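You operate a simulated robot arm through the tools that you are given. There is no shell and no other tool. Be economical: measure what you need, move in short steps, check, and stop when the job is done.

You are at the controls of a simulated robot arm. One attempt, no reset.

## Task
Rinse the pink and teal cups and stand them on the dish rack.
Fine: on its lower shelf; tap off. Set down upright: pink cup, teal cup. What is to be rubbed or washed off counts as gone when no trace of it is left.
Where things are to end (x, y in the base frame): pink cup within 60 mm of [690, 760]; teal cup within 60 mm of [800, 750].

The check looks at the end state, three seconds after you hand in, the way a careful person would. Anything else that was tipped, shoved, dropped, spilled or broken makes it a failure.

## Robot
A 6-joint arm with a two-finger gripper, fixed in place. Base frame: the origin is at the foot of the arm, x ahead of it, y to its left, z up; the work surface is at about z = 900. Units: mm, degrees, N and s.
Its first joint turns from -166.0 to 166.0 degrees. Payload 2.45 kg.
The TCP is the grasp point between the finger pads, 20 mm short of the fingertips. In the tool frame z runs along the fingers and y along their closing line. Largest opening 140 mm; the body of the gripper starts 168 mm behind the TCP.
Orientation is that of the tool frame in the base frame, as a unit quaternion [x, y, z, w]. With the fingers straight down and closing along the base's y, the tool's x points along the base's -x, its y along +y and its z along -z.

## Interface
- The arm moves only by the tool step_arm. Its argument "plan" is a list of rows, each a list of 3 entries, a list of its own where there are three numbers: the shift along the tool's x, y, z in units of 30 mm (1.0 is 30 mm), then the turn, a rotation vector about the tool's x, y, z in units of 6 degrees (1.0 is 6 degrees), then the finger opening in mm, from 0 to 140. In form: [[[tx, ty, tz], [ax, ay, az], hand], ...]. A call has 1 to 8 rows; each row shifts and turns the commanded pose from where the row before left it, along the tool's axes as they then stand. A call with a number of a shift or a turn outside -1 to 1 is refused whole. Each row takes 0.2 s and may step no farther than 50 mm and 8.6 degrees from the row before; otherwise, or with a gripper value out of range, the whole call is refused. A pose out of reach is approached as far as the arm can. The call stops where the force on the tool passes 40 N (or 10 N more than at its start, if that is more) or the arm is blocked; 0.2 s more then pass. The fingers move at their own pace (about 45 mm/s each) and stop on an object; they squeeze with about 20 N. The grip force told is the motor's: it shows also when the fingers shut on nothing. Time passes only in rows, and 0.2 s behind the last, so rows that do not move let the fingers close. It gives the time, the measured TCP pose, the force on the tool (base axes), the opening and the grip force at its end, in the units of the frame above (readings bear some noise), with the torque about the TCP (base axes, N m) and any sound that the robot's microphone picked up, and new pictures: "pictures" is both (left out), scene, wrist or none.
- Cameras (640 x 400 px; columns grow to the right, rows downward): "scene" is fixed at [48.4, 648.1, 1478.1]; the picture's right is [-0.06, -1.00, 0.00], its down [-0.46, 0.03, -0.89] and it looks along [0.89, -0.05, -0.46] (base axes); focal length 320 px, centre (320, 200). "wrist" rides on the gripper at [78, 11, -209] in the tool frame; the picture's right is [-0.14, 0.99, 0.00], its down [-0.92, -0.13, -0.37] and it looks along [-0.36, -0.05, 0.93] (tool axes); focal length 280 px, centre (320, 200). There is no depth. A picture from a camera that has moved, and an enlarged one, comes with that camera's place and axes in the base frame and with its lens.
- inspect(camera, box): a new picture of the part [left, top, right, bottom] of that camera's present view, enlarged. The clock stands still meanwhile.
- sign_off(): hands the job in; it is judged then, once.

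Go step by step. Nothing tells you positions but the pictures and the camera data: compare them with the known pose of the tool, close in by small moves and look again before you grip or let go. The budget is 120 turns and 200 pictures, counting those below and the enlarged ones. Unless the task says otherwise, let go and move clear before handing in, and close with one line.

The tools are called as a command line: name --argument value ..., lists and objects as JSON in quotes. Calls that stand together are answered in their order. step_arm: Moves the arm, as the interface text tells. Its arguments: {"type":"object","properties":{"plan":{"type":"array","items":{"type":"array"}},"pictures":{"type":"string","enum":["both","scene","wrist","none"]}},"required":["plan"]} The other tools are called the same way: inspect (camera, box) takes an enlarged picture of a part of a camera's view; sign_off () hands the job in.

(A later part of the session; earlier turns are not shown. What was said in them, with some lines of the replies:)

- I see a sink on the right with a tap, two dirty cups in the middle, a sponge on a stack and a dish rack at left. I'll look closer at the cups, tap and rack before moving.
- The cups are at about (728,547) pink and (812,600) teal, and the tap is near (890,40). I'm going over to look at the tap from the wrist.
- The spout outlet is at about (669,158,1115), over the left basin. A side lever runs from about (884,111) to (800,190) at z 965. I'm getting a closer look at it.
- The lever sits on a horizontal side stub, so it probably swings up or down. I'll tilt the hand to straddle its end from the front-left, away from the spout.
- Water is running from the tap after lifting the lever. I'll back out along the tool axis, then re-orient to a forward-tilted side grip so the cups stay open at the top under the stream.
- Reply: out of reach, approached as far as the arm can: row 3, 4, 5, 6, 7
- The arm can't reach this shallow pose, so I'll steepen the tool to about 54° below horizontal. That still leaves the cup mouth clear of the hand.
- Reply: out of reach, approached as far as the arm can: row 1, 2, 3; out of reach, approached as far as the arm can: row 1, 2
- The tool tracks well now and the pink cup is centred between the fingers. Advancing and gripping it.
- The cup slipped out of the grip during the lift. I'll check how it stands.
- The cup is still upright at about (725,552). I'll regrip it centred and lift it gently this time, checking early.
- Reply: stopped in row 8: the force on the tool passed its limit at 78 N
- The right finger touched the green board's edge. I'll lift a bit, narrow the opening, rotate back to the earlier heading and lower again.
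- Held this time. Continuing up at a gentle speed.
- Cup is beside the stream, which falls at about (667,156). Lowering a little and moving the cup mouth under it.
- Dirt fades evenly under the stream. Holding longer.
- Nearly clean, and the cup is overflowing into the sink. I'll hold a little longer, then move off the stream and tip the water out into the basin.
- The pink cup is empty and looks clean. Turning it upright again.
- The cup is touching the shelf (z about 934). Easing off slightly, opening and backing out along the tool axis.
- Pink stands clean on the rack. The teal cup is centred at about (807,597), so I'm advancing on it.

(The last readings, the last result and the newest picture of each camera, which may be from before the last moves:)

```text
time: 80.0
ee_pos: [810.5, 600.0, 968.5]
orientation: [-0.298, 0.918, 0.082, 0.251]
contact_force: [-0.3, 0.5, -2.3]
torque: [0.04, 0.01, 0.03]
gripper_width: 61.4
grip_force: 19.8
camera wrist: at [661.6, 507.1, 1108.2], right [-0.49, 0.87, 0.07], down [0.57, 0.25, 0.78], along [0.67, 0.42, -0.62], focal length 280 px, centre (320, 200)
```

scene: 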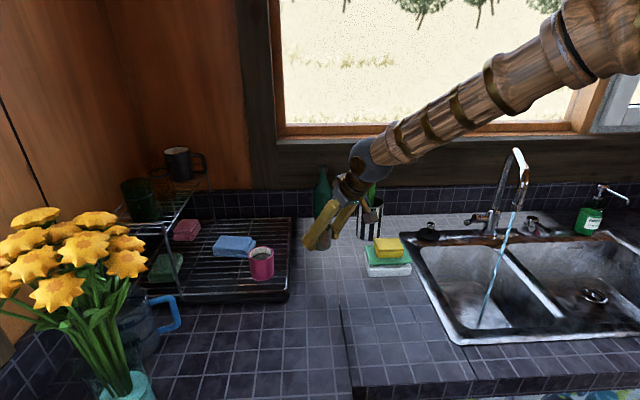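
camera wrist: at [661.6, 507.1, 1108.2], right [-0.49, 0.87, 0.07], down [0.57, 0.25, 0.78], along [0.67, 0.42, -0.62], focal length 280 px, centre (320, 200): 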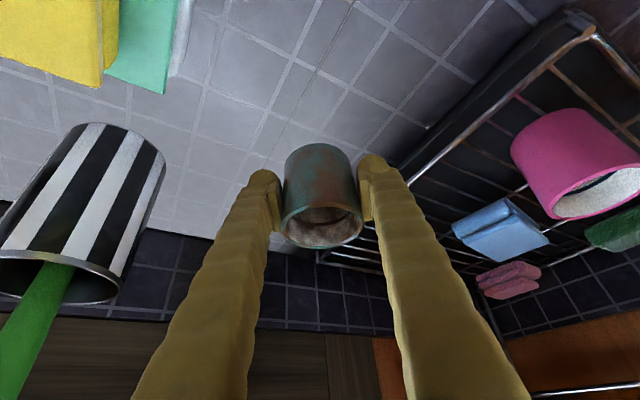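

step_arm --plan '[[[-0.25, 0, -0.433], [0, 0, 0], 40], [[-0.27, 0, -0.468], [0, 0, 0], 40], [[-0.27, 0, -0.468], [0, 0, 0], 40], [[-0.27, 0, -0.468], [0, 0, 0], 40], [[-0.27, 0, -0.468], [0, 0, 0], 40], [[-0.25, 0, -0.433], [0, 0, 0], 40], [[-0.15, 0, -0.26], [0, 0, 0], 40], [[0, 0, 0], [0.383, 0, 0.664], 40]]' --pictures "none"

step_arm --plan '[[[0, 0, 0], [0.383, 0, 0.664], 40], [[0, 0, 0], [0.383, 0, 0.664], 40], [[0, 0, 0], [0.383, 0, 0.664], 40], [[0, 0, 0], [0.383, 0, 0.664], 40], [[0.18, -0.24, -0.1], [0, 0, 0], 40], [[0.3, -0.407, -0.173], [0, 0, 0], 40], [[0.4, -0.543, -0.231], [0, 0, 0], 40], [[0.46, -0.625, -0.2655], [0, 0, 0], 40]]' --pictures "scene"

step_arm --plan '[[[0.46, -0.625, -0.2655], [0, 0, 0], 40], [[0.46, -0.625, -0.2655], [0, 0, 0], 40], [[0.46, -0.625, -0.2655], [0, 0, 0], 40], [[0.46, -0.625, -0.2655], [0, 0, 0], 40], [[0.46, -0.625, -0.2655], [0, 0, 0], 40], [[0.46, -0.625, -0.2655], [0, 0, 0], 40], [[0.46, -0.625, -0.2655], [0, 0, 0], 40], [[0.46, -0.625, -0.2655], [0, 0, 0], 40]]' --pictures "none"

step_arm --plan '[[[0.46, -0.625, -0.2655], [0, 0, 0], 40], [[0.46, -0.625, -0.2655], [0, 0, 0], 40], [[0.46, -0.625, -0.2655], [0, 0, 0], 40], [[0.46, -0.625, -0.2655], [0, 0, 0], 40], [[0.46, -0.625, -0.2655], [0, 0, 0], 40], [[0.46, -0.625, -0.2655], [0, 0, 0], 40], [[0.36, -0.5, -0.21], [0, 0, 0], 40], [[0.2, -0.27, -0.115], [0, 0, 0], 40]]'

```text
time: 81.8
ee_pos: [807.5, 600.1, 1072.5]
orientation: [-0.261, 0.929, 0.071, 0.253]
contact_force: [0.3, 0.4, -1.5]
torque: [-0.01, 0.02, 0.01]
gripper_width: 61.2
grip_force: 20.0
```

```text
time: 83.6
ee_pos: [774.2, 536.7, 1072.0]
orientation: [-0.109, 0.959, 0.031, 0.261]
contact_force: [-0.2, -0.3, -2.3]
torque: [0.0, 0.02, -0.02]
gripper_width: 60.8
grip_force: 20.0
```

scene: 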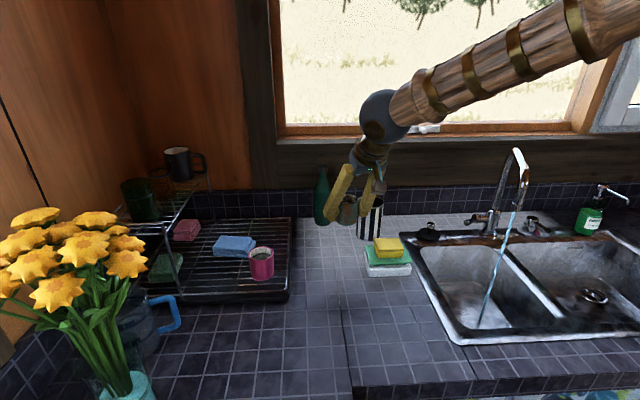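

```text
time: 85.4
ee_pos: [684.2, 359.5, 1070.7]
orientation: [-0.11, 0.958, 0.032, 0.262]
contact_force: [-0.5, 0.3, -1.6]
torque: [0.02, 0.0, -0.03]
gripper_width: 60.8
grip_force: 19.5
```

```text
time: 87.2
ee_pos: [602.5, 199.4, 1067.6]
orientation: [-0.11, 0.959, 0.031, 0.261]
contact_force: [0.4, -0.5, -0.3]
torque: [0.03, -0.03, 0.0]
gripper_width: 61.1
grip_force: 19.6
camera wrist: at [430.1, 171.1, 1208.9], right [-0.11, 0.99, 0.07], down [0.62, 0.01, 0.78], along [0.78, 0.13, -0.62], focal length 280 px, centre (320, 200)
```

scene: 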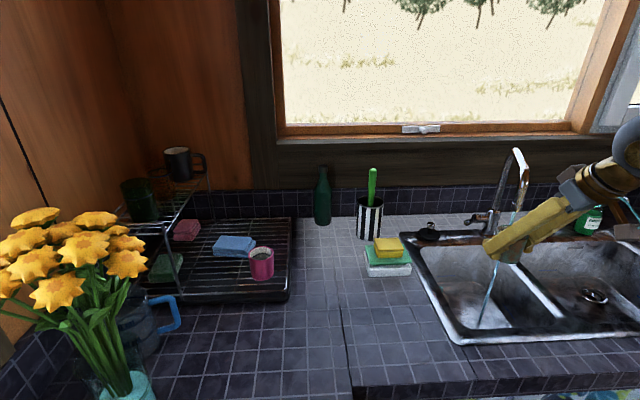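
wrist: 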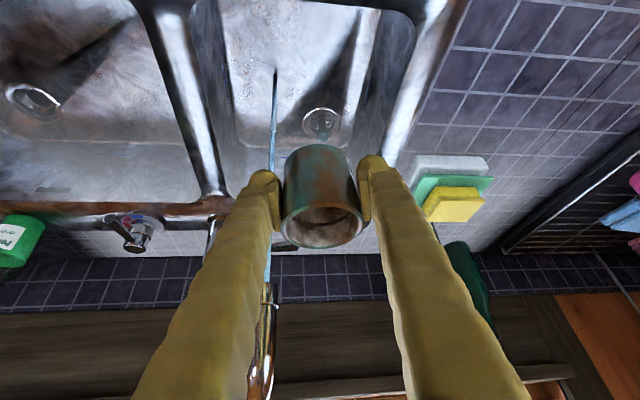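

step_arm --plan '[[[0.39, -0.34, 0.35], [0, 0, 0], 40], [[0.39, -0.34, 0.35], [0, 0, 0], 40], [[0.39, -0.34, 0.35], [0, 0, 0], 40], [[0.39, -0.34, 0.35], [0, 0, 0], 40], [[-0.534, -0.1425, 0.308], [0, 0, 0], 40], [[-0.534, -0.1425, 0.308], [0, 0, 0], 40], [[-0.534, -0.1425, 0.308], [0, 0, 0], 40], [[-0.534, -0.1425, 0.308], [0, 0, 0], 40]]' --pictures "wrist"

```text
time: 89.0
ee_pos: [670.7, 158.2, 1009.6]
orientation: [-0.109, 0.959, 0.031, 0.261]
contact_force: [-0.8, -1.0, -1.4]
torque: [0.01, 0.02, 0.0]
gripper_width: 60.8
grip_force: 20.1
camera wrist: at [496.9, 128.4, 1151.2], right [-0.11, 0.99, 0.07], down [0.62, 0.01, 0.78], along [0.78, 0.13, -0.62], focal length 280 px, centre (320, 200)
```

wrist: 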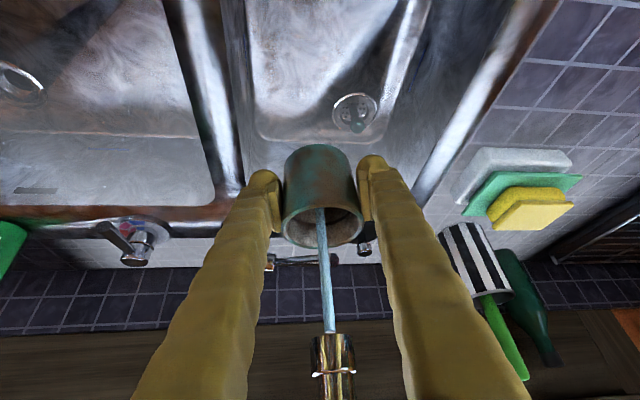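

step_arm --plan '[[[0, 0, 0], [0, 0, 0], 40], [[0, 0, 0], [0, 0, 0], 40], [[0, 0, 0], [0, 0, 0], 40], [[0, 0, 0], [0, 0, 0], 40], [[0, 0, 0], [0, 0, 0], 40], [[0, 0, 0], [0, 0, 0], 40], [[0, 0, 0], [0, 0, 0], 40], [[0, 0, 0], [0, 0, 0], 40]]' --pictures "none"

step_arm --plan '[[[0, 0, 0], [0, 0, 0], 40], [[0, 0, 0], [0, 0, 0], 40], [[0, 0, 0], [0, 0, 0], 40], [[0, 0, 0], [0, 0, 0], 40], [[0, 0, 0], [0, 0, 0], 40], [[0, 0, 0], [0, 0, 0], 40], [[0, 0, 0], [0, 0, 0], 40], [[0, 0, 0], [0, 0, 0], 40]]' --pictures "none"

step_arm --plan '[[[0, 0, 0], [0, 0, 0], 40], [[0, 0, 0], [0, 0, 0], 40], [[0, 0, 0], [0, 0, 0], 40], [[0, 0, 0], [0, 0, 0], 40], [[0, 0, 0], [0, 0, 0], 40], [[0, 0, 0], [0, 0, 0], 40], [[0, 0, 0], [0, 0, 0], 40], [[0, 0, 0], [0, 0, 0], 40]]' --pictures "none"

step_arm --plan '[[[0, 0, 0], [0, 0, 0], 40], [[0, 0, 0], [0, 0, 0], 40], [[0, 0, 0], [0, 0, 0], 40], [[0, 0, 0], [0, 0, 0], 40], [[0, 0, 0], [0, 0, 0], 40], [[0, 0, 0], [0, 0, 0], 40], [[0, 0, 0], [0, 0, 0], 40], [[0, 0, 0], [0, 0, 0], 40]]' --pictures "none"

inspect --camera "wrist" --box '[220, 110, 420, 270]'

```text
time: 90.8
ee_pos: [667.8, 158.0, 1010.4]
orientation: [-0.109, 0.958, 0.032, 0.262]
contact_force: [0.0, -0.3, -1.1]
torque: [0.01, -0.02, -0.01]
gripper_width: 60.5
grip_force: 20.8
```

```text
time: 92.6
ee_pos: [668.3, 157.6, 1010.6]
orientation: [-0.11, 0.958, 0.031, 0.262]
contact_force: [-0.5, 0.8, -2.4]
torque: [0.01, 0.02, 0.03]
gripper_width: 60.8
grip_force: 20.5
```

```text
time: 94.4
ee_pos: [668.6, 158.5, 1011.3]
orientation: [-0.11, 0.958, 0.031, 0.262]
contact_force: [-0.3, -0.7, -3.7]
torque: [0.03, 0.03, 0.0]
gripper_width: 60.7
grip_force: 20.4
```

```text
time: 96.2
ee_pos: [669.3, 157.9, 1010.7]
orientation: [-0.11, 0.958, 0.031, 0.261]
contact_force: [0.6, 0.3, -1.4]
torque: [0.02, 0.0, -0.02]
gripper_width: 60.4
grip_force: 20.2
```

```text
2.50 times, centred on (320, 190) of wrist
camera zoom: at [496.6, 128.4, 1151.1], right [-0.11, 0.99, 0.07], down [0.62, 0.01, 0.78], along [0.78, 0.13, -0.62], focal length 701 px, centre (320, 225)
```

zoom: 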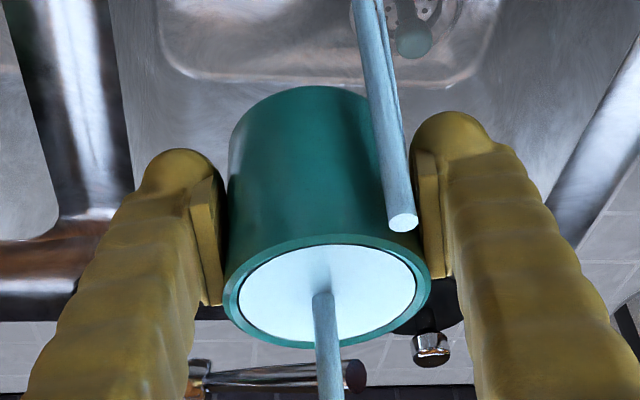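

Looks clean. One more short hold for certainty, then off the stream and pour out as before.

step_arm --plan '[[[0, 0, 0], [0, 0, 0], 40], [[0, 0, 0], [0, 0, 0], 40], [[0, 0, 0], [0, 0, 0], 40], [[0, 0, 0], [0, 0, 0], 40], [[0, 0, 0], [0, 0, 0], 40], [[0, 0, 0], [0, 0, 0], 40], [[0, 0, 0], [0, 0, 0], 40], [[0, 0, 0], [0, 0, 0], 40]]' --pictures "none"

step_arm --plan '[[[0.264, 0.07, -0.152], [0, 0, 0], 40], [[0.264, 0.07, -0.152], [0, 0, 0], 40], [[0.264, 0.07, -0.152], [0, 0, 0], 40], [[0.264, 0.07, -0.152], [0, 0, 0], 40], [[0.264, 0.07, -0.152], [0, 0, 0], 40], [[0.264, 0.07, -0.152], [0, 0, 0], 40], [[0.264, 0.07, -0.152], [0, 0, 0], 40], [[0.264, 0.07, -0.152], [0, 0, 0], 40]]' --pictures "none"

step_arm --plan '[[[0, 0, 0], [0.866, 0, -0.5], 40], [[0, 0, 0], [0.866, 0, -0.5], 40], [[0, 0, 0], [0.866, 0, -0.5], 40], [[0, 0, 0], [0.866, 0, -0.5], 40], [[0, 0, 0], [0.866, 0, -0.5], 40], [[0, 0, 0], [0.866, 0, -0.5], 40], [[0, 0, 0], [0.866, 0, -0.5], 40], [[0, 0, 0], [0.866, 0, -0.5], 40]]' --pictures "none"

step_arm --plan '[[[0, 0, 0], [0.866, 0, -0.5], 40], [[0, 0, 0], [0.866, 0, -0.5], 40], [[0, 0, 0], [0.866, 0, -0.5], 40], [[0, 0, 0], [0.866, 0, -0.5], 40], [[0, 0, 0], [0.866, 0, -0.5], 40], [[0, 0, 0], [0.866, 0, -0.5], 40], [[0, 0, 0], [0.866, 0, -0.5], 40], [[0, 0, 0], [0.866, 0, -0.5], 40]]' --pictures "none"

inspect --camera "wrist" --box '[220, 110, 420, 270]'

```text
time: 98.0
ee_pos: [669.9, 156.8, 1009.9]
orientation: [-0.11, 0.959, 0.031, 0.261]
contact_force: [0.7, 0.9, -3.2]
torque: [-0.01, 0.02, 0.0]
gripper_width: 60.2
grip_force: 20.2
```

```text
time: 99.8
ee_pos: [595.4, 159.0, 1008.1]
orientation: [-0.109, 0.959, 0.032, 0.261]
contact_force: [0.2, -0.2, -2.6]
torque: [0.0, 0.0, -0.01]
gripper_width: 60.4
grip_force: 20.4
```

```text
time: 101.6
ee_pos: [594.8, 158.2, 1009.1]
orientation: [-0.203, 0.864, -0.363, 0.284]
contact_force: [-0.2, -0.3, -2.6]
torque: [-0.01, 0.04, 0.02]
gripper_width: 60.6
grip_force: 20.4
```

```text
time: 103.4
ee_pos: [594.4, 158.4, 1009.3]
orientation: [0.262, -0.62, 0.693, -0.258]
contact_force: [0.6, 0.4, -1.8]
torque: [-0.01, 0.01, -0.03]
gripper_width: 60.5
grip_force: 20.2
```

```text
2.50 times, centred on (320, 190) of wrist
camera zoom: at [393.3, 254.9, 983.1], right [0.13, 0.0, -0.99], down [0.42, 0.91, 0.05], along [0.9, -0.42, 0.12], focal length 701 px, centre (320, 225)
```

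zoom: 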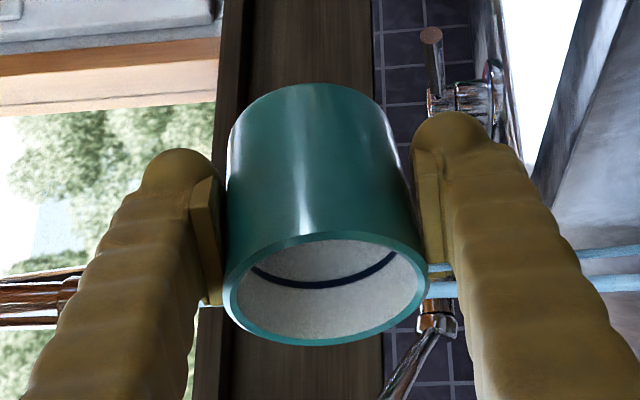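

Clean and empty. Turning upright, lifting and carrying to the rack by the same route.

step_arm --plan '[[[0, 0, 0], [-0.866, 0, 0.5], 40], [[0, 0, 0], [-0.866, 0, 0.5], 40], [[0, 0, 0], [-0.866, 0, 0.5], 40], [[0, 0, 0], [-0.866, 0, 0.5], 40], [[0, 0, 0], [-0.866, 0, 0.5], 40], [[0, 0, 0], [-0.866, 0, 0.5], 40], [[0, 0, 0], [-0.866, 0, 0.5], 40], [[0, 0, 0], [-0.866, 0, 0.5], 40]]' --pictures "none"

step_arm --plan '[[[0, 0, 0], [-0.866, 0, 0.5], 40], [[0, 0, 0], [-0.866, 0, 0.5], 40], [[0, 0, 0], [-0.866, 0, 0.5], 40], [[0, 0, 0], [-0.866, 0, 0.5], 40], [[0, 0, 0], [-0.866, 0, 0.5], 40], [[0, 0, 0], [-0.866, 0, 0.5], 40], [[0, 0, 0], [-0.866, 0, 0.5], 40], [[0, 0, 0], [-0.866, 0, 0.5], 40]]' --pictures "none"

step_arm --plan '[[[-0.15, 0, -0.26], [0, 0, 0], 40], [[-0.22, 0, -0.38], [0, 0, 0], 40], [[-0.24, 0, -0.416], [0, 0, 0], 40], [[-0.24, 0, -0.416], [0, 0, 0], 40], [[-0.24, 0, -0.416], [0, 0, 0], 40], [[-0.2, 0, -0.346], [0, 0, 0], 40], [[0, 0, 0], [-0.444, 0, -0.77], 40], [[0, 0, 0], [-0.444, 0, -0.77], 40]]' --pictures "none"

step_arm --plan '[[[0, 0, 0], [-0.444, 0, -0.77], 40], [[0, 0, 0], [-0.444, 0, -0.77], 40], [[0, 0, 0], [-0.444, 0, -0.77], 40], [[0, 0, 0], [-0.444, 0, -0.77], 40], [[-0.3, 0.28, 0.173], [0, 0, 0], 40], [[-0.5, 0.466, 0.289], [0, 0, 0], 40], [[-0.65, 0.606, 0.375], [0, 0, 0], 40], [[-0.7, 0.653, 0.404], [0, 0, 0], 40]]' --pictures "none"

step_arm --plan '[[[-0.7, 0.653, 0.404], [0, 0, 0], 40], [[-0.7, 0.653, 0.404], [0, 0, 0], 40], [[-0.7, 0.653, 0.404], [0, 0, 0], 40], [[-0.7, 0.653, 0.404], [0, 0, 0], 40], [[-0.7, 0.653, 0.404], [0, 0, 0], 40], [[-0.7, 0.653, 0.404], [0, 0, 0], 40], [[-0.6, 0.56, 0.346], [0, 0, 0], 40], [[-0.4, 0.373, 0.231], [0, 0, 0], 40]]'

```text
time: 105.2
ee_pos: [594.1, 157.0, 1007.5]
orientation: [-0.203, 0.864, -0.362, 0.284]
contact_force: [-0.3, 0.0, -1.3]
torque: [0.01, -0.03, 0.02]
gripper_width: 60.3
grip_force: 19.6
```

```text
time: 107.0
ee_pos: [595.2, 157.8, 1010.0]
orientation: [-0.109, 0.959, 0.031, 0.261]
contact_force: [-0.7, 0.1, -1.2]
torque: [-0.04, 0.0, 0.01]
gripper_width: 60.7
grip_force: 19.8
```

```text
time: 108.8
ee_pos: [591.2, 157.4, 1087.0]
orientation: [-0.199, 0.944, 0.055, 0.258]
contact_force: [0.3, 0.1, -1.8]
torque: [-0.02, -0.03, 0.0]
gripper_width: 60.5
grip_force: 20.2
```

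```text
time: 110.6
ee_pos: [604.0, 252.3, 1085.7]
orientation: [-0.37, 0.891, 0.099, 0.243]
contact_force: [-0.8, -0.7, -1.7]
torque: [-0.01, 0.03, -0.01]
gripper_width: 60.5
grip_force: 19.9
```

```text
time: 112.4
ee_pos: [627.8, 482.4, 1087.2]
orientation: [-0.37, 0.891, 0.1, 0.243]
contact_force: [-0.6, 0.2, -1.9]
torque: [0.0, -0.01, 0.02]
gripper_width: 60.9
grip_force: 19.7
camera wrist: at [496.0, 367.4, 1228.5], right [-0.62, 0.78, 0.07], down [0.52, 0.34, 0.79], along [0.59, 0.52, -0.62], focal length 280 px, centre (320, 200)
```

scene: 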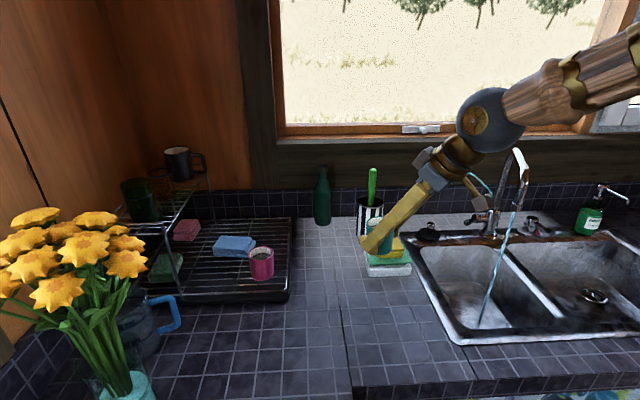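
wrist: 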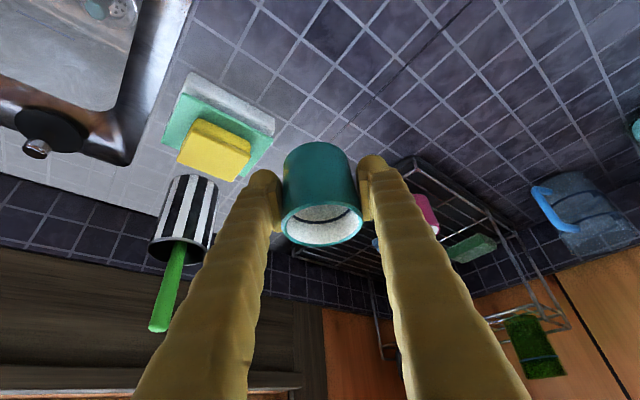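

step_arm --plan '[[[0, 0, 0], [-0.417, 0, -0.72], 40], [[0, 0, 0], [-0.417, 0, -0.72], 40], [[0, 0, 0], [-0.417, 0, -0.72], 40], [[-0.3, -0.032, 0.173], [0, 0, 0], 40], [[-0.5, -0.053, 0.288], [0, 0, 0], 40], [[-0.671, -0.071, 0.387], [0, 0, 0], 40], [[-0.7, -0.074, 0.404], [0, 0, 0], 40], [[-0.7, -0.074, 0.404], [0, 0, 0], 40]]' --pictures "none"

step_arm --plan '[[[-0.7, -0.074, 0.404], [0, 0, 0], 40], [[-0.7, -0.074, 0.404], [0, 0, 0], 40], [[-0.7, -0.074, 0.404], [0, 0, 0], 40], [[-0.7, -0.074, 0.404], [0, 0, 0], 40], [[-0.7, -0.074, 0.404], [0, 0, 0], 40], [[-0.7, -0.074, 0.404], [0, 0, 0], 40], [[-0.7, -0.074, 0.404], [0, 0, 0], 40], [[-0.5, -0.053, 0.288], [0, 0, 0], 40]]'

```text
time: 114.2
ee_pos: [685.1, 569.0, 1089.8]
orientation: [-0.483, 0.835, 0.129, 0.228]
contact_force: [0.7, 0.6, -1.1]
torque: [0.0, 0.0, 0.01]
gripper_width: 60.7
grip_force: 19.4
```

```text
time: 116.0
ee_pos: [791.8, 720.2, 1091.7]
orientation: [-0.483, 0.836, 0.129, 0.228]
contact_force: [0.1, 0.3, -0.7]
torque: [-0.02, 0.01, -0.01]
gripper_width: 60.5
grip_force: 20.0
camera wrist: at [694.5, 574.8, 1232.7], right [-0.8, 0.6, 0.07], down [0.41, 0.46, 0.78], along [0.44, 0.65, -0.62], focal length 280 px, centre (320, 200)
```

scene: 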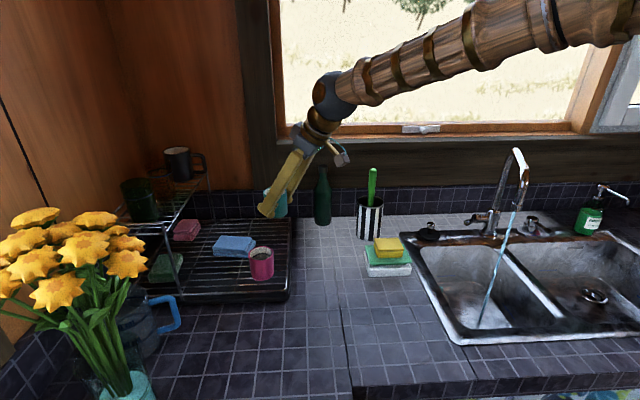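
wrist: 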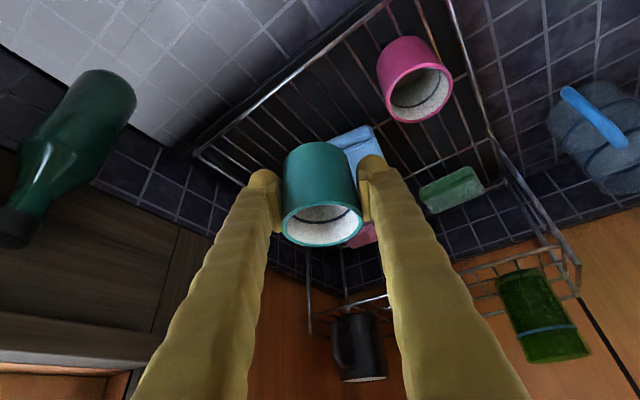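

step_arm --plan '[[[-0.41, -0.15, 0.23], [0, 0, 0], 40], [[0.15, 0, 0.26], [0, 0, 0], 40], [[0.25, 0, 0.433], [0, 0, 0], 40], [[0.25, 0, 0.433], [0, 0, 0], 40], [[0.25, 0, 0.433], [0, 0, 0], 40], [[0.25, 0, 0.433], [0, 0, 0], 40], [[0.25, 0, 0.433], [0, 0, 0], 40], [[0.12, 0, 0.2], [0, 0, 0], 40]]'

inspect --camera "scene" --box '[180, 200, 320, 310]'

```text
time: 117.8
ee_pos: [805.1, 728.7, 1001.0]
orientation: [-0.483, 0.835, 0.129, 0.228]
contact_force: [-0.3, 0.4, -0.8]
torque: [-0.01, 0.0, 0.03]
gripper_width: 60.6
grip_force: 19.7
camera wrist: at [707.3, 584.0, 1141.8], right [-0.8, 0.6, 0.07], down [0.41, 0.46, 0.78], along [0.44, 0.65, -0.62], focal length 280 px, centre (320, 200)
```

scene: 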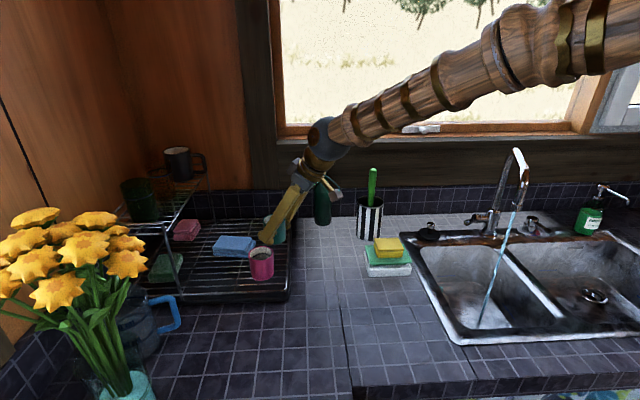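
wrist: 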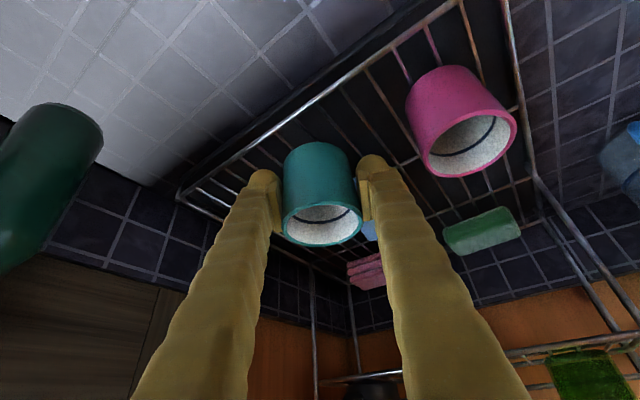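

```text
3.64 times, centred on (250, 255) of scene
camera zoom: at [48.4, 648.1, 1478.1], right [-0.06, -1.0, 0.0], down [-0.46, 0.03, -0.89], along [0.89, -0.05, -0.46], focal length 1162 px, centre (574, 0)
```

zoom: 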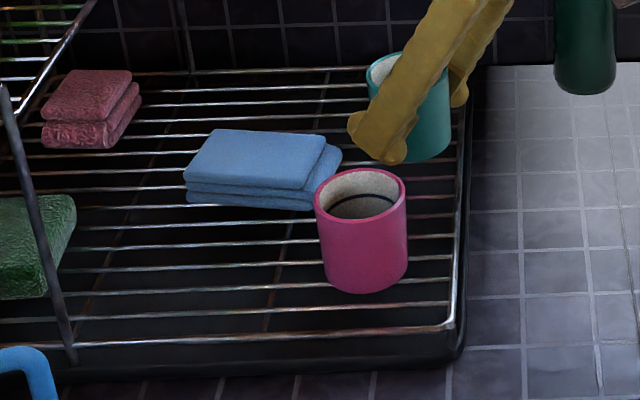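

step_arm --plan '[[[-0.15, 0.1, 0.087], [0, 0, 0], 40], [[0.12, 0, 0.208], [0, 0, 0], 40], [[0.12, 0, 0.208], [0, 0, 0], 40], [[0.08, 0, 0.14], [0, 0, 0], 40], [[0.05, 0, 0.087], [0, 0, 0], 40]]' --pictures "none"

inspect --camera "scene" --box '[200, 190, 320, 290]'

```text
time: 119.0
ee_pos: [803.0, 735.0, 976.5]
orientation: [-0.483, 0.835, 0.13, 0.229]
contact_force: [0.6, -0.1, -1.7]
torque: [0.02, -0.04, 0.01]
gripper_width: 60.7
grip_force: 19.6
```

```text
4.00 times, centred on (260, 240) of scene
camera zoom: at [48.4, 648.1, 1478.1], right [-0.06, -1.0, 0.0], down [-0.46, 0.03, -0.89], along [0.89, -0.05, -0.46], focal length 1278 px, centre (560, 40)
```

zoom: 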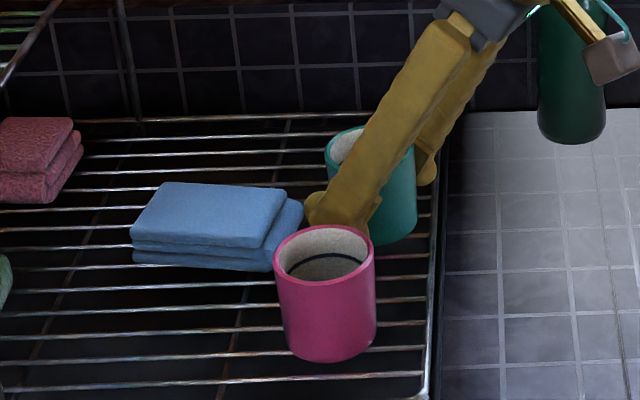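

step_arm --plan '[[[0.035, 0, 0.06], [0, 0, 0], 40], [[0.035, 0, 0.06], [0, 0, 0], 40]]' --pictures "none"

```text
time: 119.6
ee_pos: [803.7, 734.4, 973.7]
orientation: [-0.484, 0.835, 0.13, 0.228]
contact_force: [0.4, 0.1, -0.8]
torque: [0.01, 0.0, -0.01]
gripper_width: 60.4
grip_force: 20.1
```

step_arm --plan '[[[0.025, 0, 0.045], [0, 0, 0], 40], [[0.025, 0, 0.045], [0, 0, 0], 40]]' --pictures "none"

```text
time: 120.2
ee_pos: [805.0, 735.4, 971.3]
orientation: [-0.483, 0.835, 0.129, 0.228]
contact_force: [-1.1, -1.1, 4.3]
torque: [0.04, 0.1, 0.02]
gripper_width: 60.7
grip_force: 20.2
```

Contact. Opening slightly and lifting straight up off the cup.

step_arm --plan '[[[0, 0, 0], [0, 0, 0], 64], [[0, 0, 0], [0, 0, 0], 74], [[0, 0, 0], [0, 0, 0], 76], [[0, 0, 0], [0, 0, 0], 76]]' --pictures "wrist"

inspect --camera "scene" --box '[200, 190, 320, 290]'

```text
time: 121.2
ee_pos: [804.6, 734.2, 970.7]
orientation: [-0.484, 0.835, 0.13, 0.228]
contact_force: [-0.4, 0.6, -0.5]
torque: [-0.01, 0.0, 0.01]
gripper_width: 76.0
grip_force: 0.0
camera wrist: at [706.8, 589.5, 1111.7], right [-0.8, 0.6, 0.07], down [0.41, 0.46, 0.78], along [0.44, 0.65, -0.62], focal length 280 px, centre (320, 200)
```

wrist: 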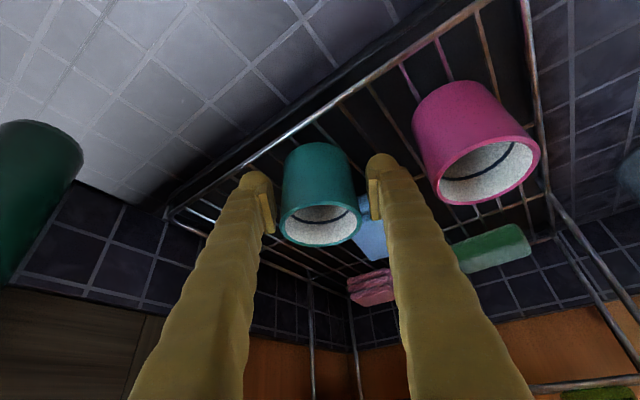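

```text
4.00 times, centred on (260, 240) of scene
camera zoom: at [48.4, 648.1, 1478.1], right [-0.06, -1.0, 0.0], down [-0.46, 0.03, -0.89], along [0.89, -0.05, -0.46], focal length 1278 px, centre (560, 40)
```

zoom: 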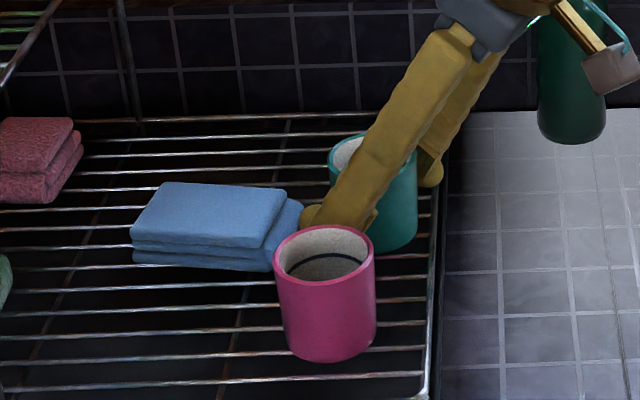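

step_arm --plan '[[[-0.2, 0, -0.346], [0, 0, 0], 76], [[-0.4, 0, -0.693], [0, 0, 0], 76], [[-0.5, 0, -0.866], [0, 0, 0], 76], [[-0.5, 0, -0.866], [0, 0, 0], 76], [[-0.5, 0, -0.866], [0, 0, 0], 76], [[-0.5, 0, -0.866], [0, 0, 0], 76]]' --pictures "scene"

inspect --camera "scene" --box '[200, 190, 320, 290]'

```text
time: 122.6
ee_pos: [804.4, 735.4, 1126.7]
orientation: [-0.483, 0.835, 0.129, 0.228]
contact_force: [0.1, -0.7, 0.6]
torque: [0.04, -0.02, -0.01]
gripper_width: 76.1
grip_force: 0.0
```

scene: 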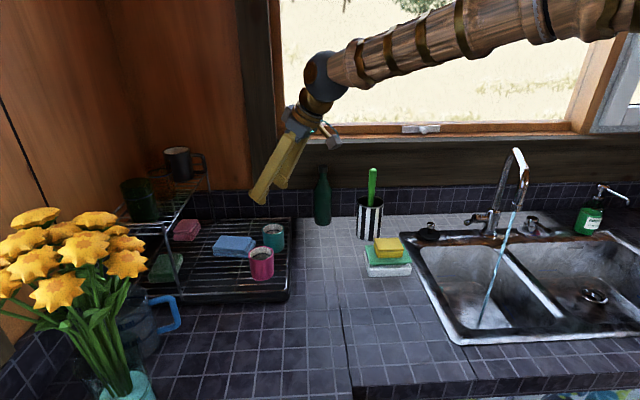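

```text
4.00 times, centred on (260, 240) of scene
camera zoom: at [48.4, 648.1, 1478.1], right [-0.06, -1.0, 0.0], down [-0.46, 0.03, -0.89], along [0.89, -0.05, -0.46], focal length 1278 px, centre (560, 40)
```

zoom: 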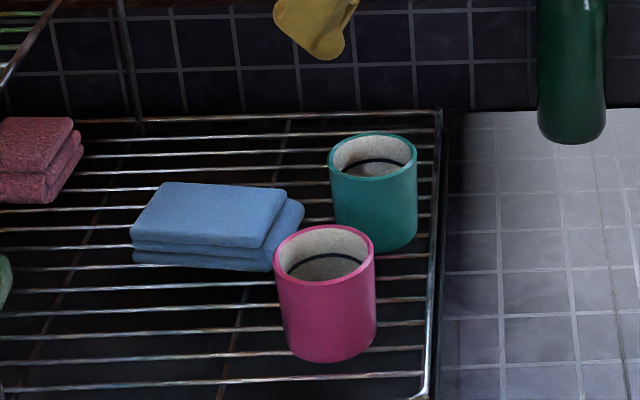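

Both cups stand upright and clean on the lower shelf. Now back to the tap to close it.

step_arm --plan '[[[0.9, 0, -0.6], [0, 0, 0], 60], [[0.9, 0, -0.6], [0, 0, 0], 60], [[0.9, 0, -0.6], [0, 0, 0], 60], [[0.9, 0, -0.6], [0, 0, 0], 60], [[0.9, 0, -0.6], [0, 0, 0], 60], [[0.9, 0, -0.6], [0, 0, 0], 60], [[0.9, 0, -0.6], [0, 0, 0], 60], [[0.9, 0, -0.6], [0, 0, 0], 60]]' --pictures "none"

step_arm --plan '[[[0, 0, 0], [0, 1, 0], 60], [[0, 0, 0], [0, 1, 0], 60], [[0, 0, 0], [0, 1, 0], 60], [[0, 0, 0], [0, 1, 0], 60], [[0, 0, 0], [0, 1, 0], 60], [[0, 0, 0], [0, 0, 1], 60], [[0, 0, 0], [0, 0, 1], 60], [[0, 0, 0], [0, 0, 1], 60]]' --pictures "none"

step_arm --plan '[[[0, 0, 0], [0, 0, 1], 60], [[0, 0, 0], [0, 0, 1], 60], [[0, 0, 0], [1, 0, 0], 60], [[0, 0, 0], [1, 0, 0], 60], [[0, 0, 0], [1, 0, 0], 60], [[0, 0, 0], [1, 0, 0], 60], [[0, 0, 0], [1, 0, 0], 60], [[0, 0, 0], [1, 0, 0], 60]]'

```text
time: 124.4
ee_pos: [672.4, 510.8, 1142.6]
orientation: [-0.483, 0.835, 0.129, 0.229]
contact_force: [0.7, 0.2, 0.2]
torque: [-0.01, 0.0, 0.03]
gripper_width: 60.2
grip_force: 0.0
```

```text
time: 126.2
ee_pos: [674.2, 509.6, 1140.0]
orientation: [-0.358, 0.934, 0.001, 0.004]
contact_force: [0.2, 0.1, 0.2]
torque: [0.0, 0.02, 0.01]
gripper_width: 60.3
grip_force: 0.1
```

```text
time: 128.0
ee_pos: [674.5, 508.2, 1143.7]
orientation: [-0.246, 0.919, -0.298, 0.084]
contact_force: [0.2, 0.8, 1.3]
torque: [0.04, -0.01, 0.0]
gripper_width: 59.9
grip_force: 0.0
camera wrist: at [538.4, 583.2, 1305.3], right [-0.28, 0.76, -0.58], down [0.74, 0.56, 0.38], along [0.62, -0.32, -0.72], focal length 280 px, centre (320, 200)
```

scene: 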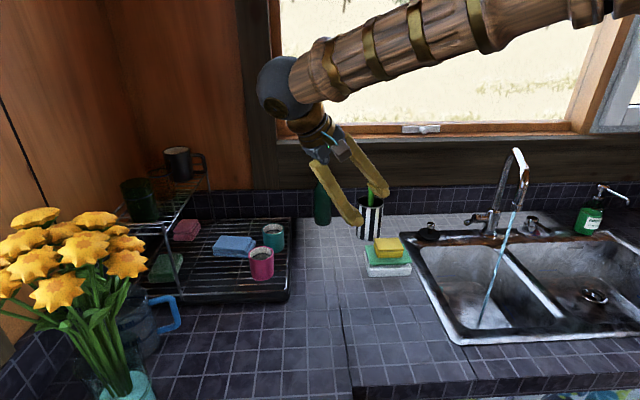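
wrist: 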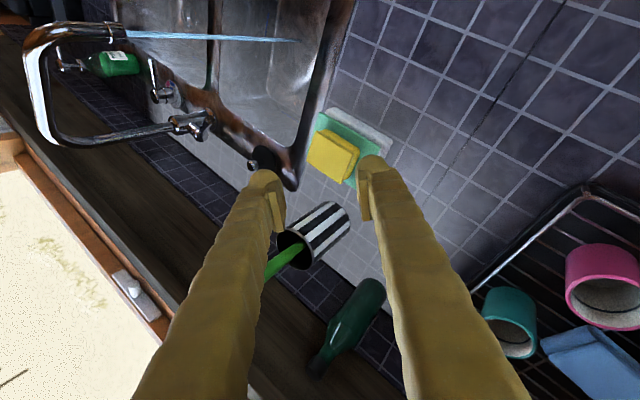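

step_arm --plan '[[[0, 0, 0], [1, 0, 0], 60], [[0, 0, 0], [1, 0, 0], 60], [[0, 0, 0], [1, 0, 0], 60], [[0, 0, 0], [0, 0, 0], 60]]' --pictures "none"

step_arm --plan '[[[0.225, -0.325, 0.93], [0, 0, 0], 60], [[0.225, -0.325, 0.93], [0, 0, 0], 60], [[0.225, -0.325, 0.93], [0, 0, 0], 60], [[0.225, -0.325, 0.93], [0, 0, 0], 60], [[0.225, -0.325, 0.93], [0, 0, 0], 60], [[0.225, -0.325, 0.93], [0, 0, 0], 60], [[0.225, -0.325, 0.93], [0, 0, 0], 60], [[0.225, -0.325, 0.93], [0, 0, 0], 60]]'

inspect --camera "wrist" --box '[230, 110, 410, 260]'

inspect --camera "scene" --box '[430, 150, 550, 260]'

```text
time: 129.0
ee_pos: [673.7, 508.0, 1142.7]
orientation: [-0.23, 0.86, -0.438, 0.122]
contact_force: [0.3, -1.4, -0.2]
torque: [-0.02, 0.0, -0.03]
gripper_width: 60.3
grip_force: 0.0
```

```text
time: 130.8
ee_pos: [742.9, 286.6, 1072.9]
orientation: [-0.23, 0.861, -0.437, 0.122]
contact_force: [0.4, 0.2, 0.8]
torque: [-0.02, -0.01, -0.01]
gripper_width: 60.0
grip_force: 0.0
camera wrist: at [584.7, 397.7, 1186.5], right [-0.17, 0.58, -0.8], down [0.68, 0.65, 0.33], along [0.71, -0.49, -0.5], focal length 280 px, centre (320, 200)
```

scene: 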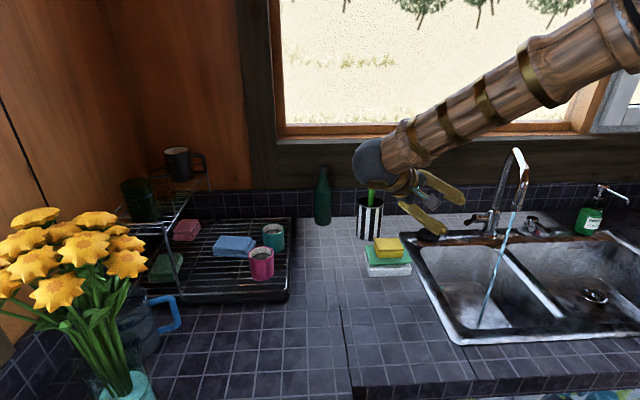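
wrist: 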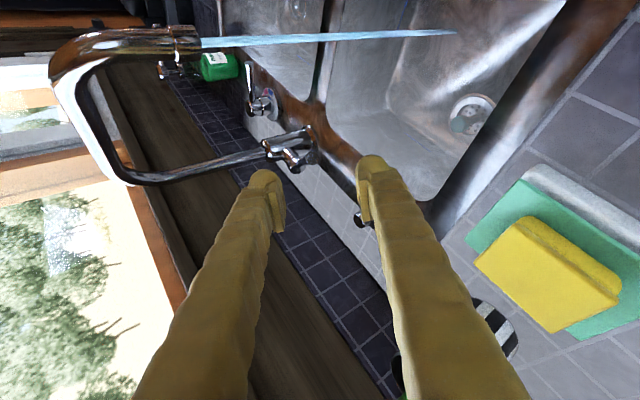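

```text
2.67 times, centred on (320, 185) of wrist
camera zoom: at [584.7, 397.7, 1186.5], right [-0.17, 0.58, -0.8], down [0.68, 0.65, 0.33], along [0.71, -0.49, -0.5], focal length 748 px, centre (320, 240)
```

zoom: 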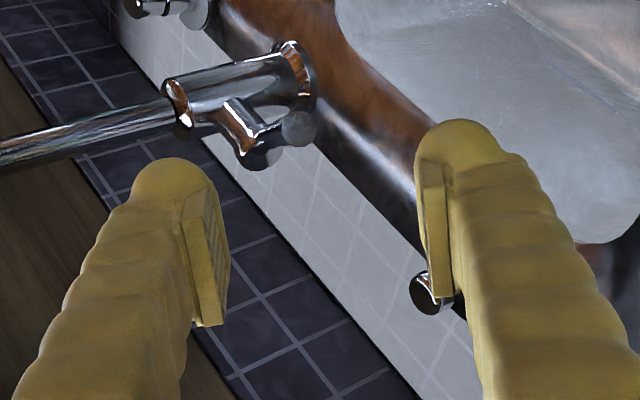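

```text
3.64 times, centred on (490, 205) of scene
camera zoom: at [48.4, 648.1, 1478.1], right [-0.06, -1.0, 0.0], down [-0.46, 0.03, -0.89], along [0.89, -0.05, -0.46], focal length 1162 px, centre (-298, 182)
```

zoom: 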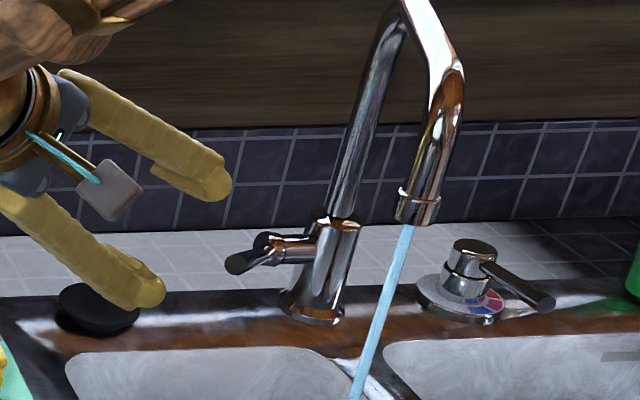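

The lever tip is now at about (792,193,1009). I'll straddle it and press down until the water stops.

step_arm --plan '[[[0.09, -0.28, 0.61], [0, 0, 0], 60], [[0.09, -0.28, 0.61], [0, 0, 0], 60], [[0, 0, 0.833], [0, 0, 0], 60], [[0, 0, 0.833], [0, 0, 0], 60], [[0, 0, 0.833], [0, 0, 0], 60], [[0, 0, 0.7], [0, 0, 0], 60], [[0, 0, 0], [0, 0, 0], 60]]' --pictures "none"

inspect --camera "wrist" --box '[230, 110, 410, 260]'

inspect --camera "scene" --box '[430, 150, 550, 260]'

```text
time: 132.4
ee_pos: [796.1, 183.9, 1007.5]
orientation: [-0.229, 0.861, -0.438, 0.122]
contact_force: [-0.2, -0.1, 0.1]
torque: [0.01, -0.04, -0.01]
gripper_width: 60.2
grip_force: 0.0
```

```text
2.67 times, centred on (320, 185) of wrist
camera zoom: at [638.8, 295.2, 1121.5], right [-0.17, 0.58, -0.8], down [0.68, 0.65, 0.33], along [0.71, -0.49, -0.5], focal length 748 px, centre (320, 240)
```

zoom: 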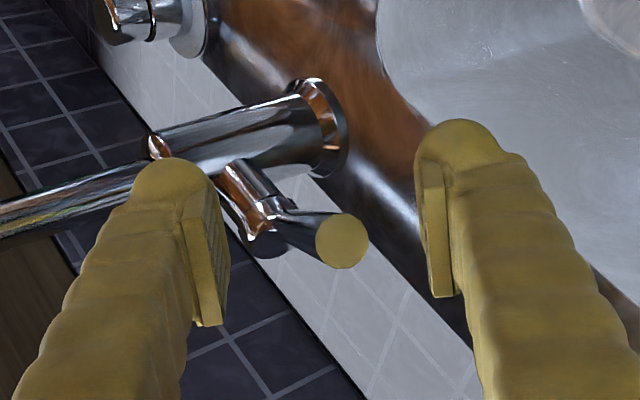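

```text
3.64 times, centred on (490, 205) of scene
camera zoom: at [48.4, 648.1, 1478.1], right [-0.06, -1.0, 0.0], down [-0.46, 0.03, -0.89], along [0.89, -0.05, -0.46], focal length 1162 px, centre (-298, 182)
```

zoom: 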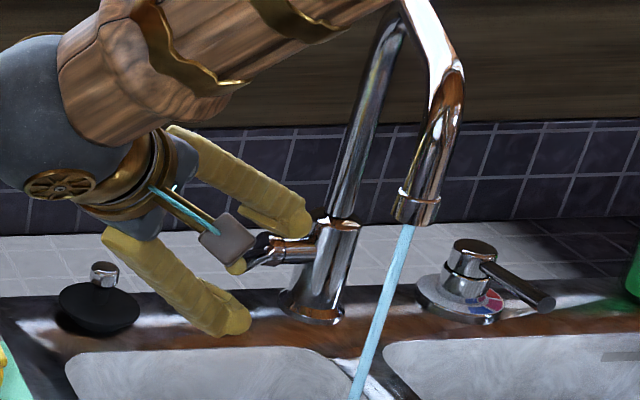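

step_arm --plan '[[[0, 0, 0.15], [0, 0, 0], 42], [[0, 0, 0], [0, 0, 0], 42], [[0, 0.216, 0.157], [0, 0, 0], 42], [[0, 0.216, 0.157], [0, 0, 0], 42], [[0, 0.216, 0.157], [0, 0, 0], 42], [[0, 0.216, 0.157], [0, 0, 0], 42], [[0, 0.135, 0.098], [0, 0, 0], 42]]' --pictures "none"

inspect --camera "wrist" --box '[230, 110, 410, 260]'

inspect --camera "scene" --box '[430, 150, 550, 260]'

```text
time: 134.0
ee_pos: [798.8, 179.6, 969.8]
orientation: [-0.229, 0.861, -0.437, 0.123]
contact_force: [-1.6, 1.6, 7.6]
torque: [-0.17, -0.21, -0.01]
gripper_width: 45.6
grip_force: 2.3
```

```text
2.67 times, centred on (320, 185) of wrist
camera zoom: at [640.7, 292.1, 1083.0], right [-0.17, 0.58, -0.8], down [0.68, 0.65, 0.33], along [0.71, -0.49, -0.5], focal length 748 px, centre (320, 240)
```

zoom: 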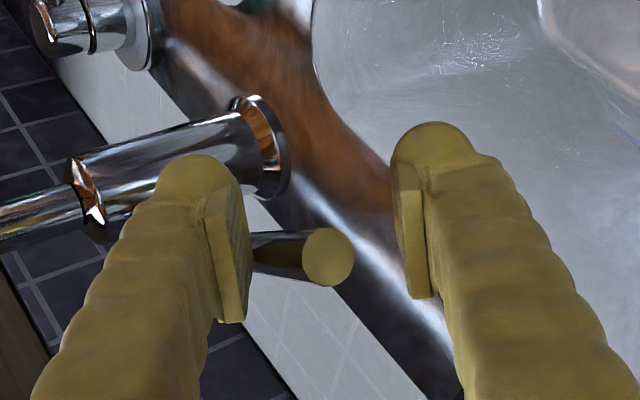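

```text
3.64 times, centred on (490, 205) of scene
camera zoom: at [48.4, 648.1, 1478.1], right [-0.06, -1.0, 0.0], down [-0.46, 0.03, -0.89], along [0.89, -0.05, -0.46], focal length 1162 px, centre (-298, 182)
```

zoom: 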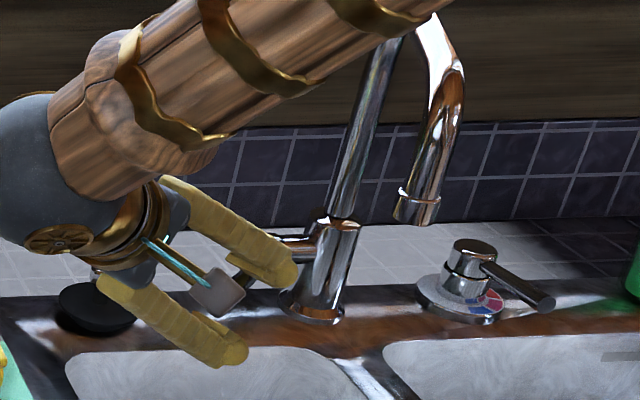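

Water is off and the lever is at its stop. I'll release, back out and check everything.

step_arm --plan '[[[0, -0.12, -0.05], [0, 0, 0], 66], [[0, 0, 0], [0, 0, 0], 66], [[0, 0, -0.8], [0, 0, 0], 66], [[0, 0, -1], [0, 0, 0], 66], [[0, 0, -1], [0, 0, 0], 66], [[0, 0, -1], [0, 0, 0], 66], [[0, 0, -1], [0, 0, 0], 66], [[0, 0, -1], [0, 0, 0], 66]]'

inspect --camera "scene" --box '[430, 150, 550, 260]'

inspect --camera "scene" --box '[200, 190, 320, 290]'

```text
time: 135.8
ee_pos: [723.7, 299.5, 1073.6]
orientation: [-0.229, 0.861, -0.438, 0.122]
contact_force: [0.0, -0.4, -0.1]
torque: [-0.01, 0.01, -0.01]
gripper_width: 65.6
grip_force: 0.1
camera wrist: at [566.5, 410.5, 1187.6], right [-0.17, 0.58, -0.8], down [0.68, 0.65, 0.33], along [0.71, -0.49, -0.5], focal length 280 px, centre (320, 200)
```

scene: 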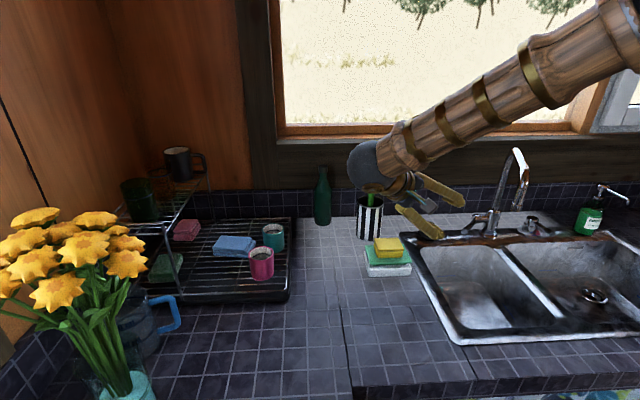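
wrist: 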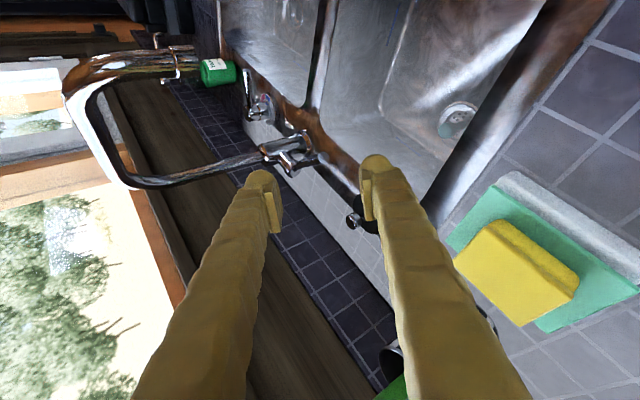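

```text
3.64 times, centred on (490, 205) of scene
camera zoom: at [48.4, 648.1, 1478.1], right [-0.06, -1.0, 0.0], down [-0.46, 0.03, -0.89], along [0.89, -0.05, -0.46], focal length 1162 px, centre (-298, 182)
```

zoom: 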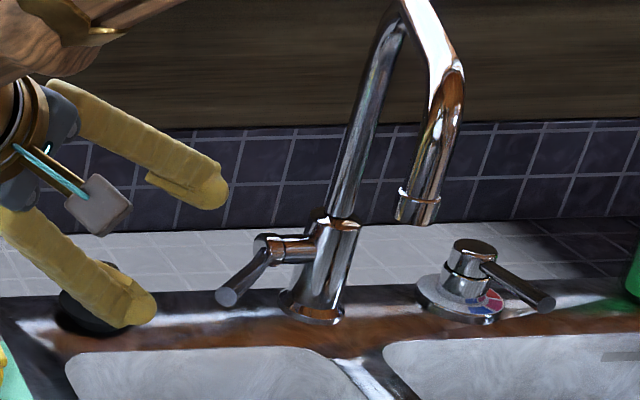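

```text
4.00 times, centred on (260, 240) of scene
camera zoom: at [48.4, 648.1, 1478.1], right [-0.06, -1.0, 0.0], down [-0.46, 0.03, -0.89], along [0.89, -0.05, -0.46], focal length 1278 px, centre (560, 40)
```

zoom: 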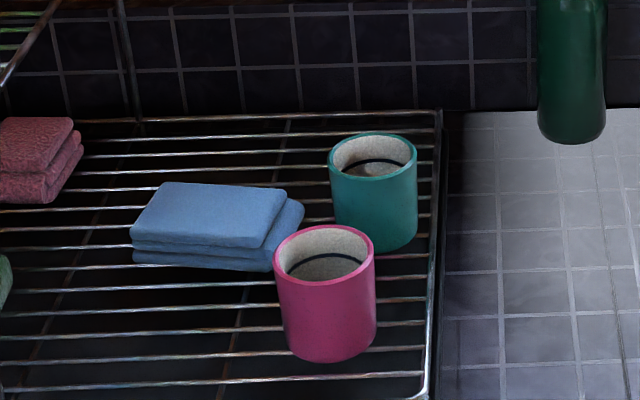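

The tap is off and all stands in place. One close look at the cups for any remaining trace.

inspect --camera "scene" --box '[240, 215, 300, 285]'

step_arm --plan '[[[0, 0, -1], [0, 0, 0], 66], [[0, 0, -1], [0, 0, 0], 66], [[0, -0.5, -0.8], [0, 0, 0], 66], [[0, -0.5, -0.8], [0, 0, 0], 66]]' --pictures "wrist"

```text
5.71 times, centred on (270, 250) of scene
camera zoom: at [48.4, 648.1, 1478.1], right [-0.06, -1.0, 0.0], down [-0.46, 0.03, -0.89], along [0.89, -0.05, -0.46], focal length 1826 px, centre (606, -86)
```

zoom: 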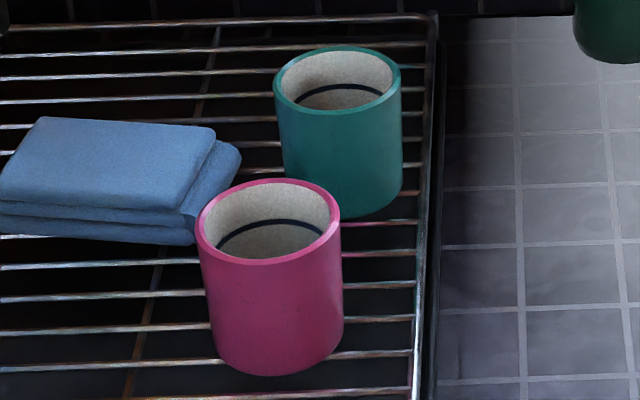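

```text
time: 136.8
ee_pos: [690.1, 359.8, 1163.7]
orientation: [-0.229, 0.861, -0.438, 0.122]
contact_force: [0.7, -0.3, 0.4]
torque: [-0.02, 0.01, 0.0]
gripper_width: 65.9
grip_force: 0.1
camera wrist: at [532.2, 472.7, 1277.4], right [-0.17, 0.58, -0.8], down [0.68, 0.65, 0.33], along [0.71, -0.49, -0.5], focal length 280 px, centre (320, 200)
```

wrist: 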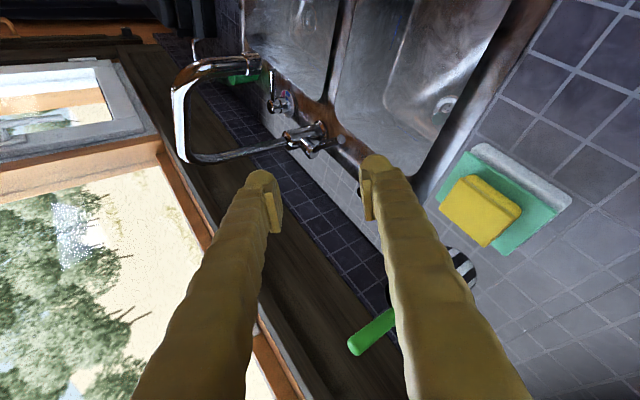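

Both cups are clean, empty and upright on the lower shelf. The tap is closed and the arm is clear, so I'm handing in.

sign_off

```text
The job is handed in.
```

I rinsed the pink and teal cups, emptied them into the sink and stood them upright on the rack's lower shelf, at about (693, 755) and (805, 735); the tap is off. On the way, the pink cup slipped from its first grip but stayed upright, and a finger briefly pressed on the green board under the sponge without visibly moving it.
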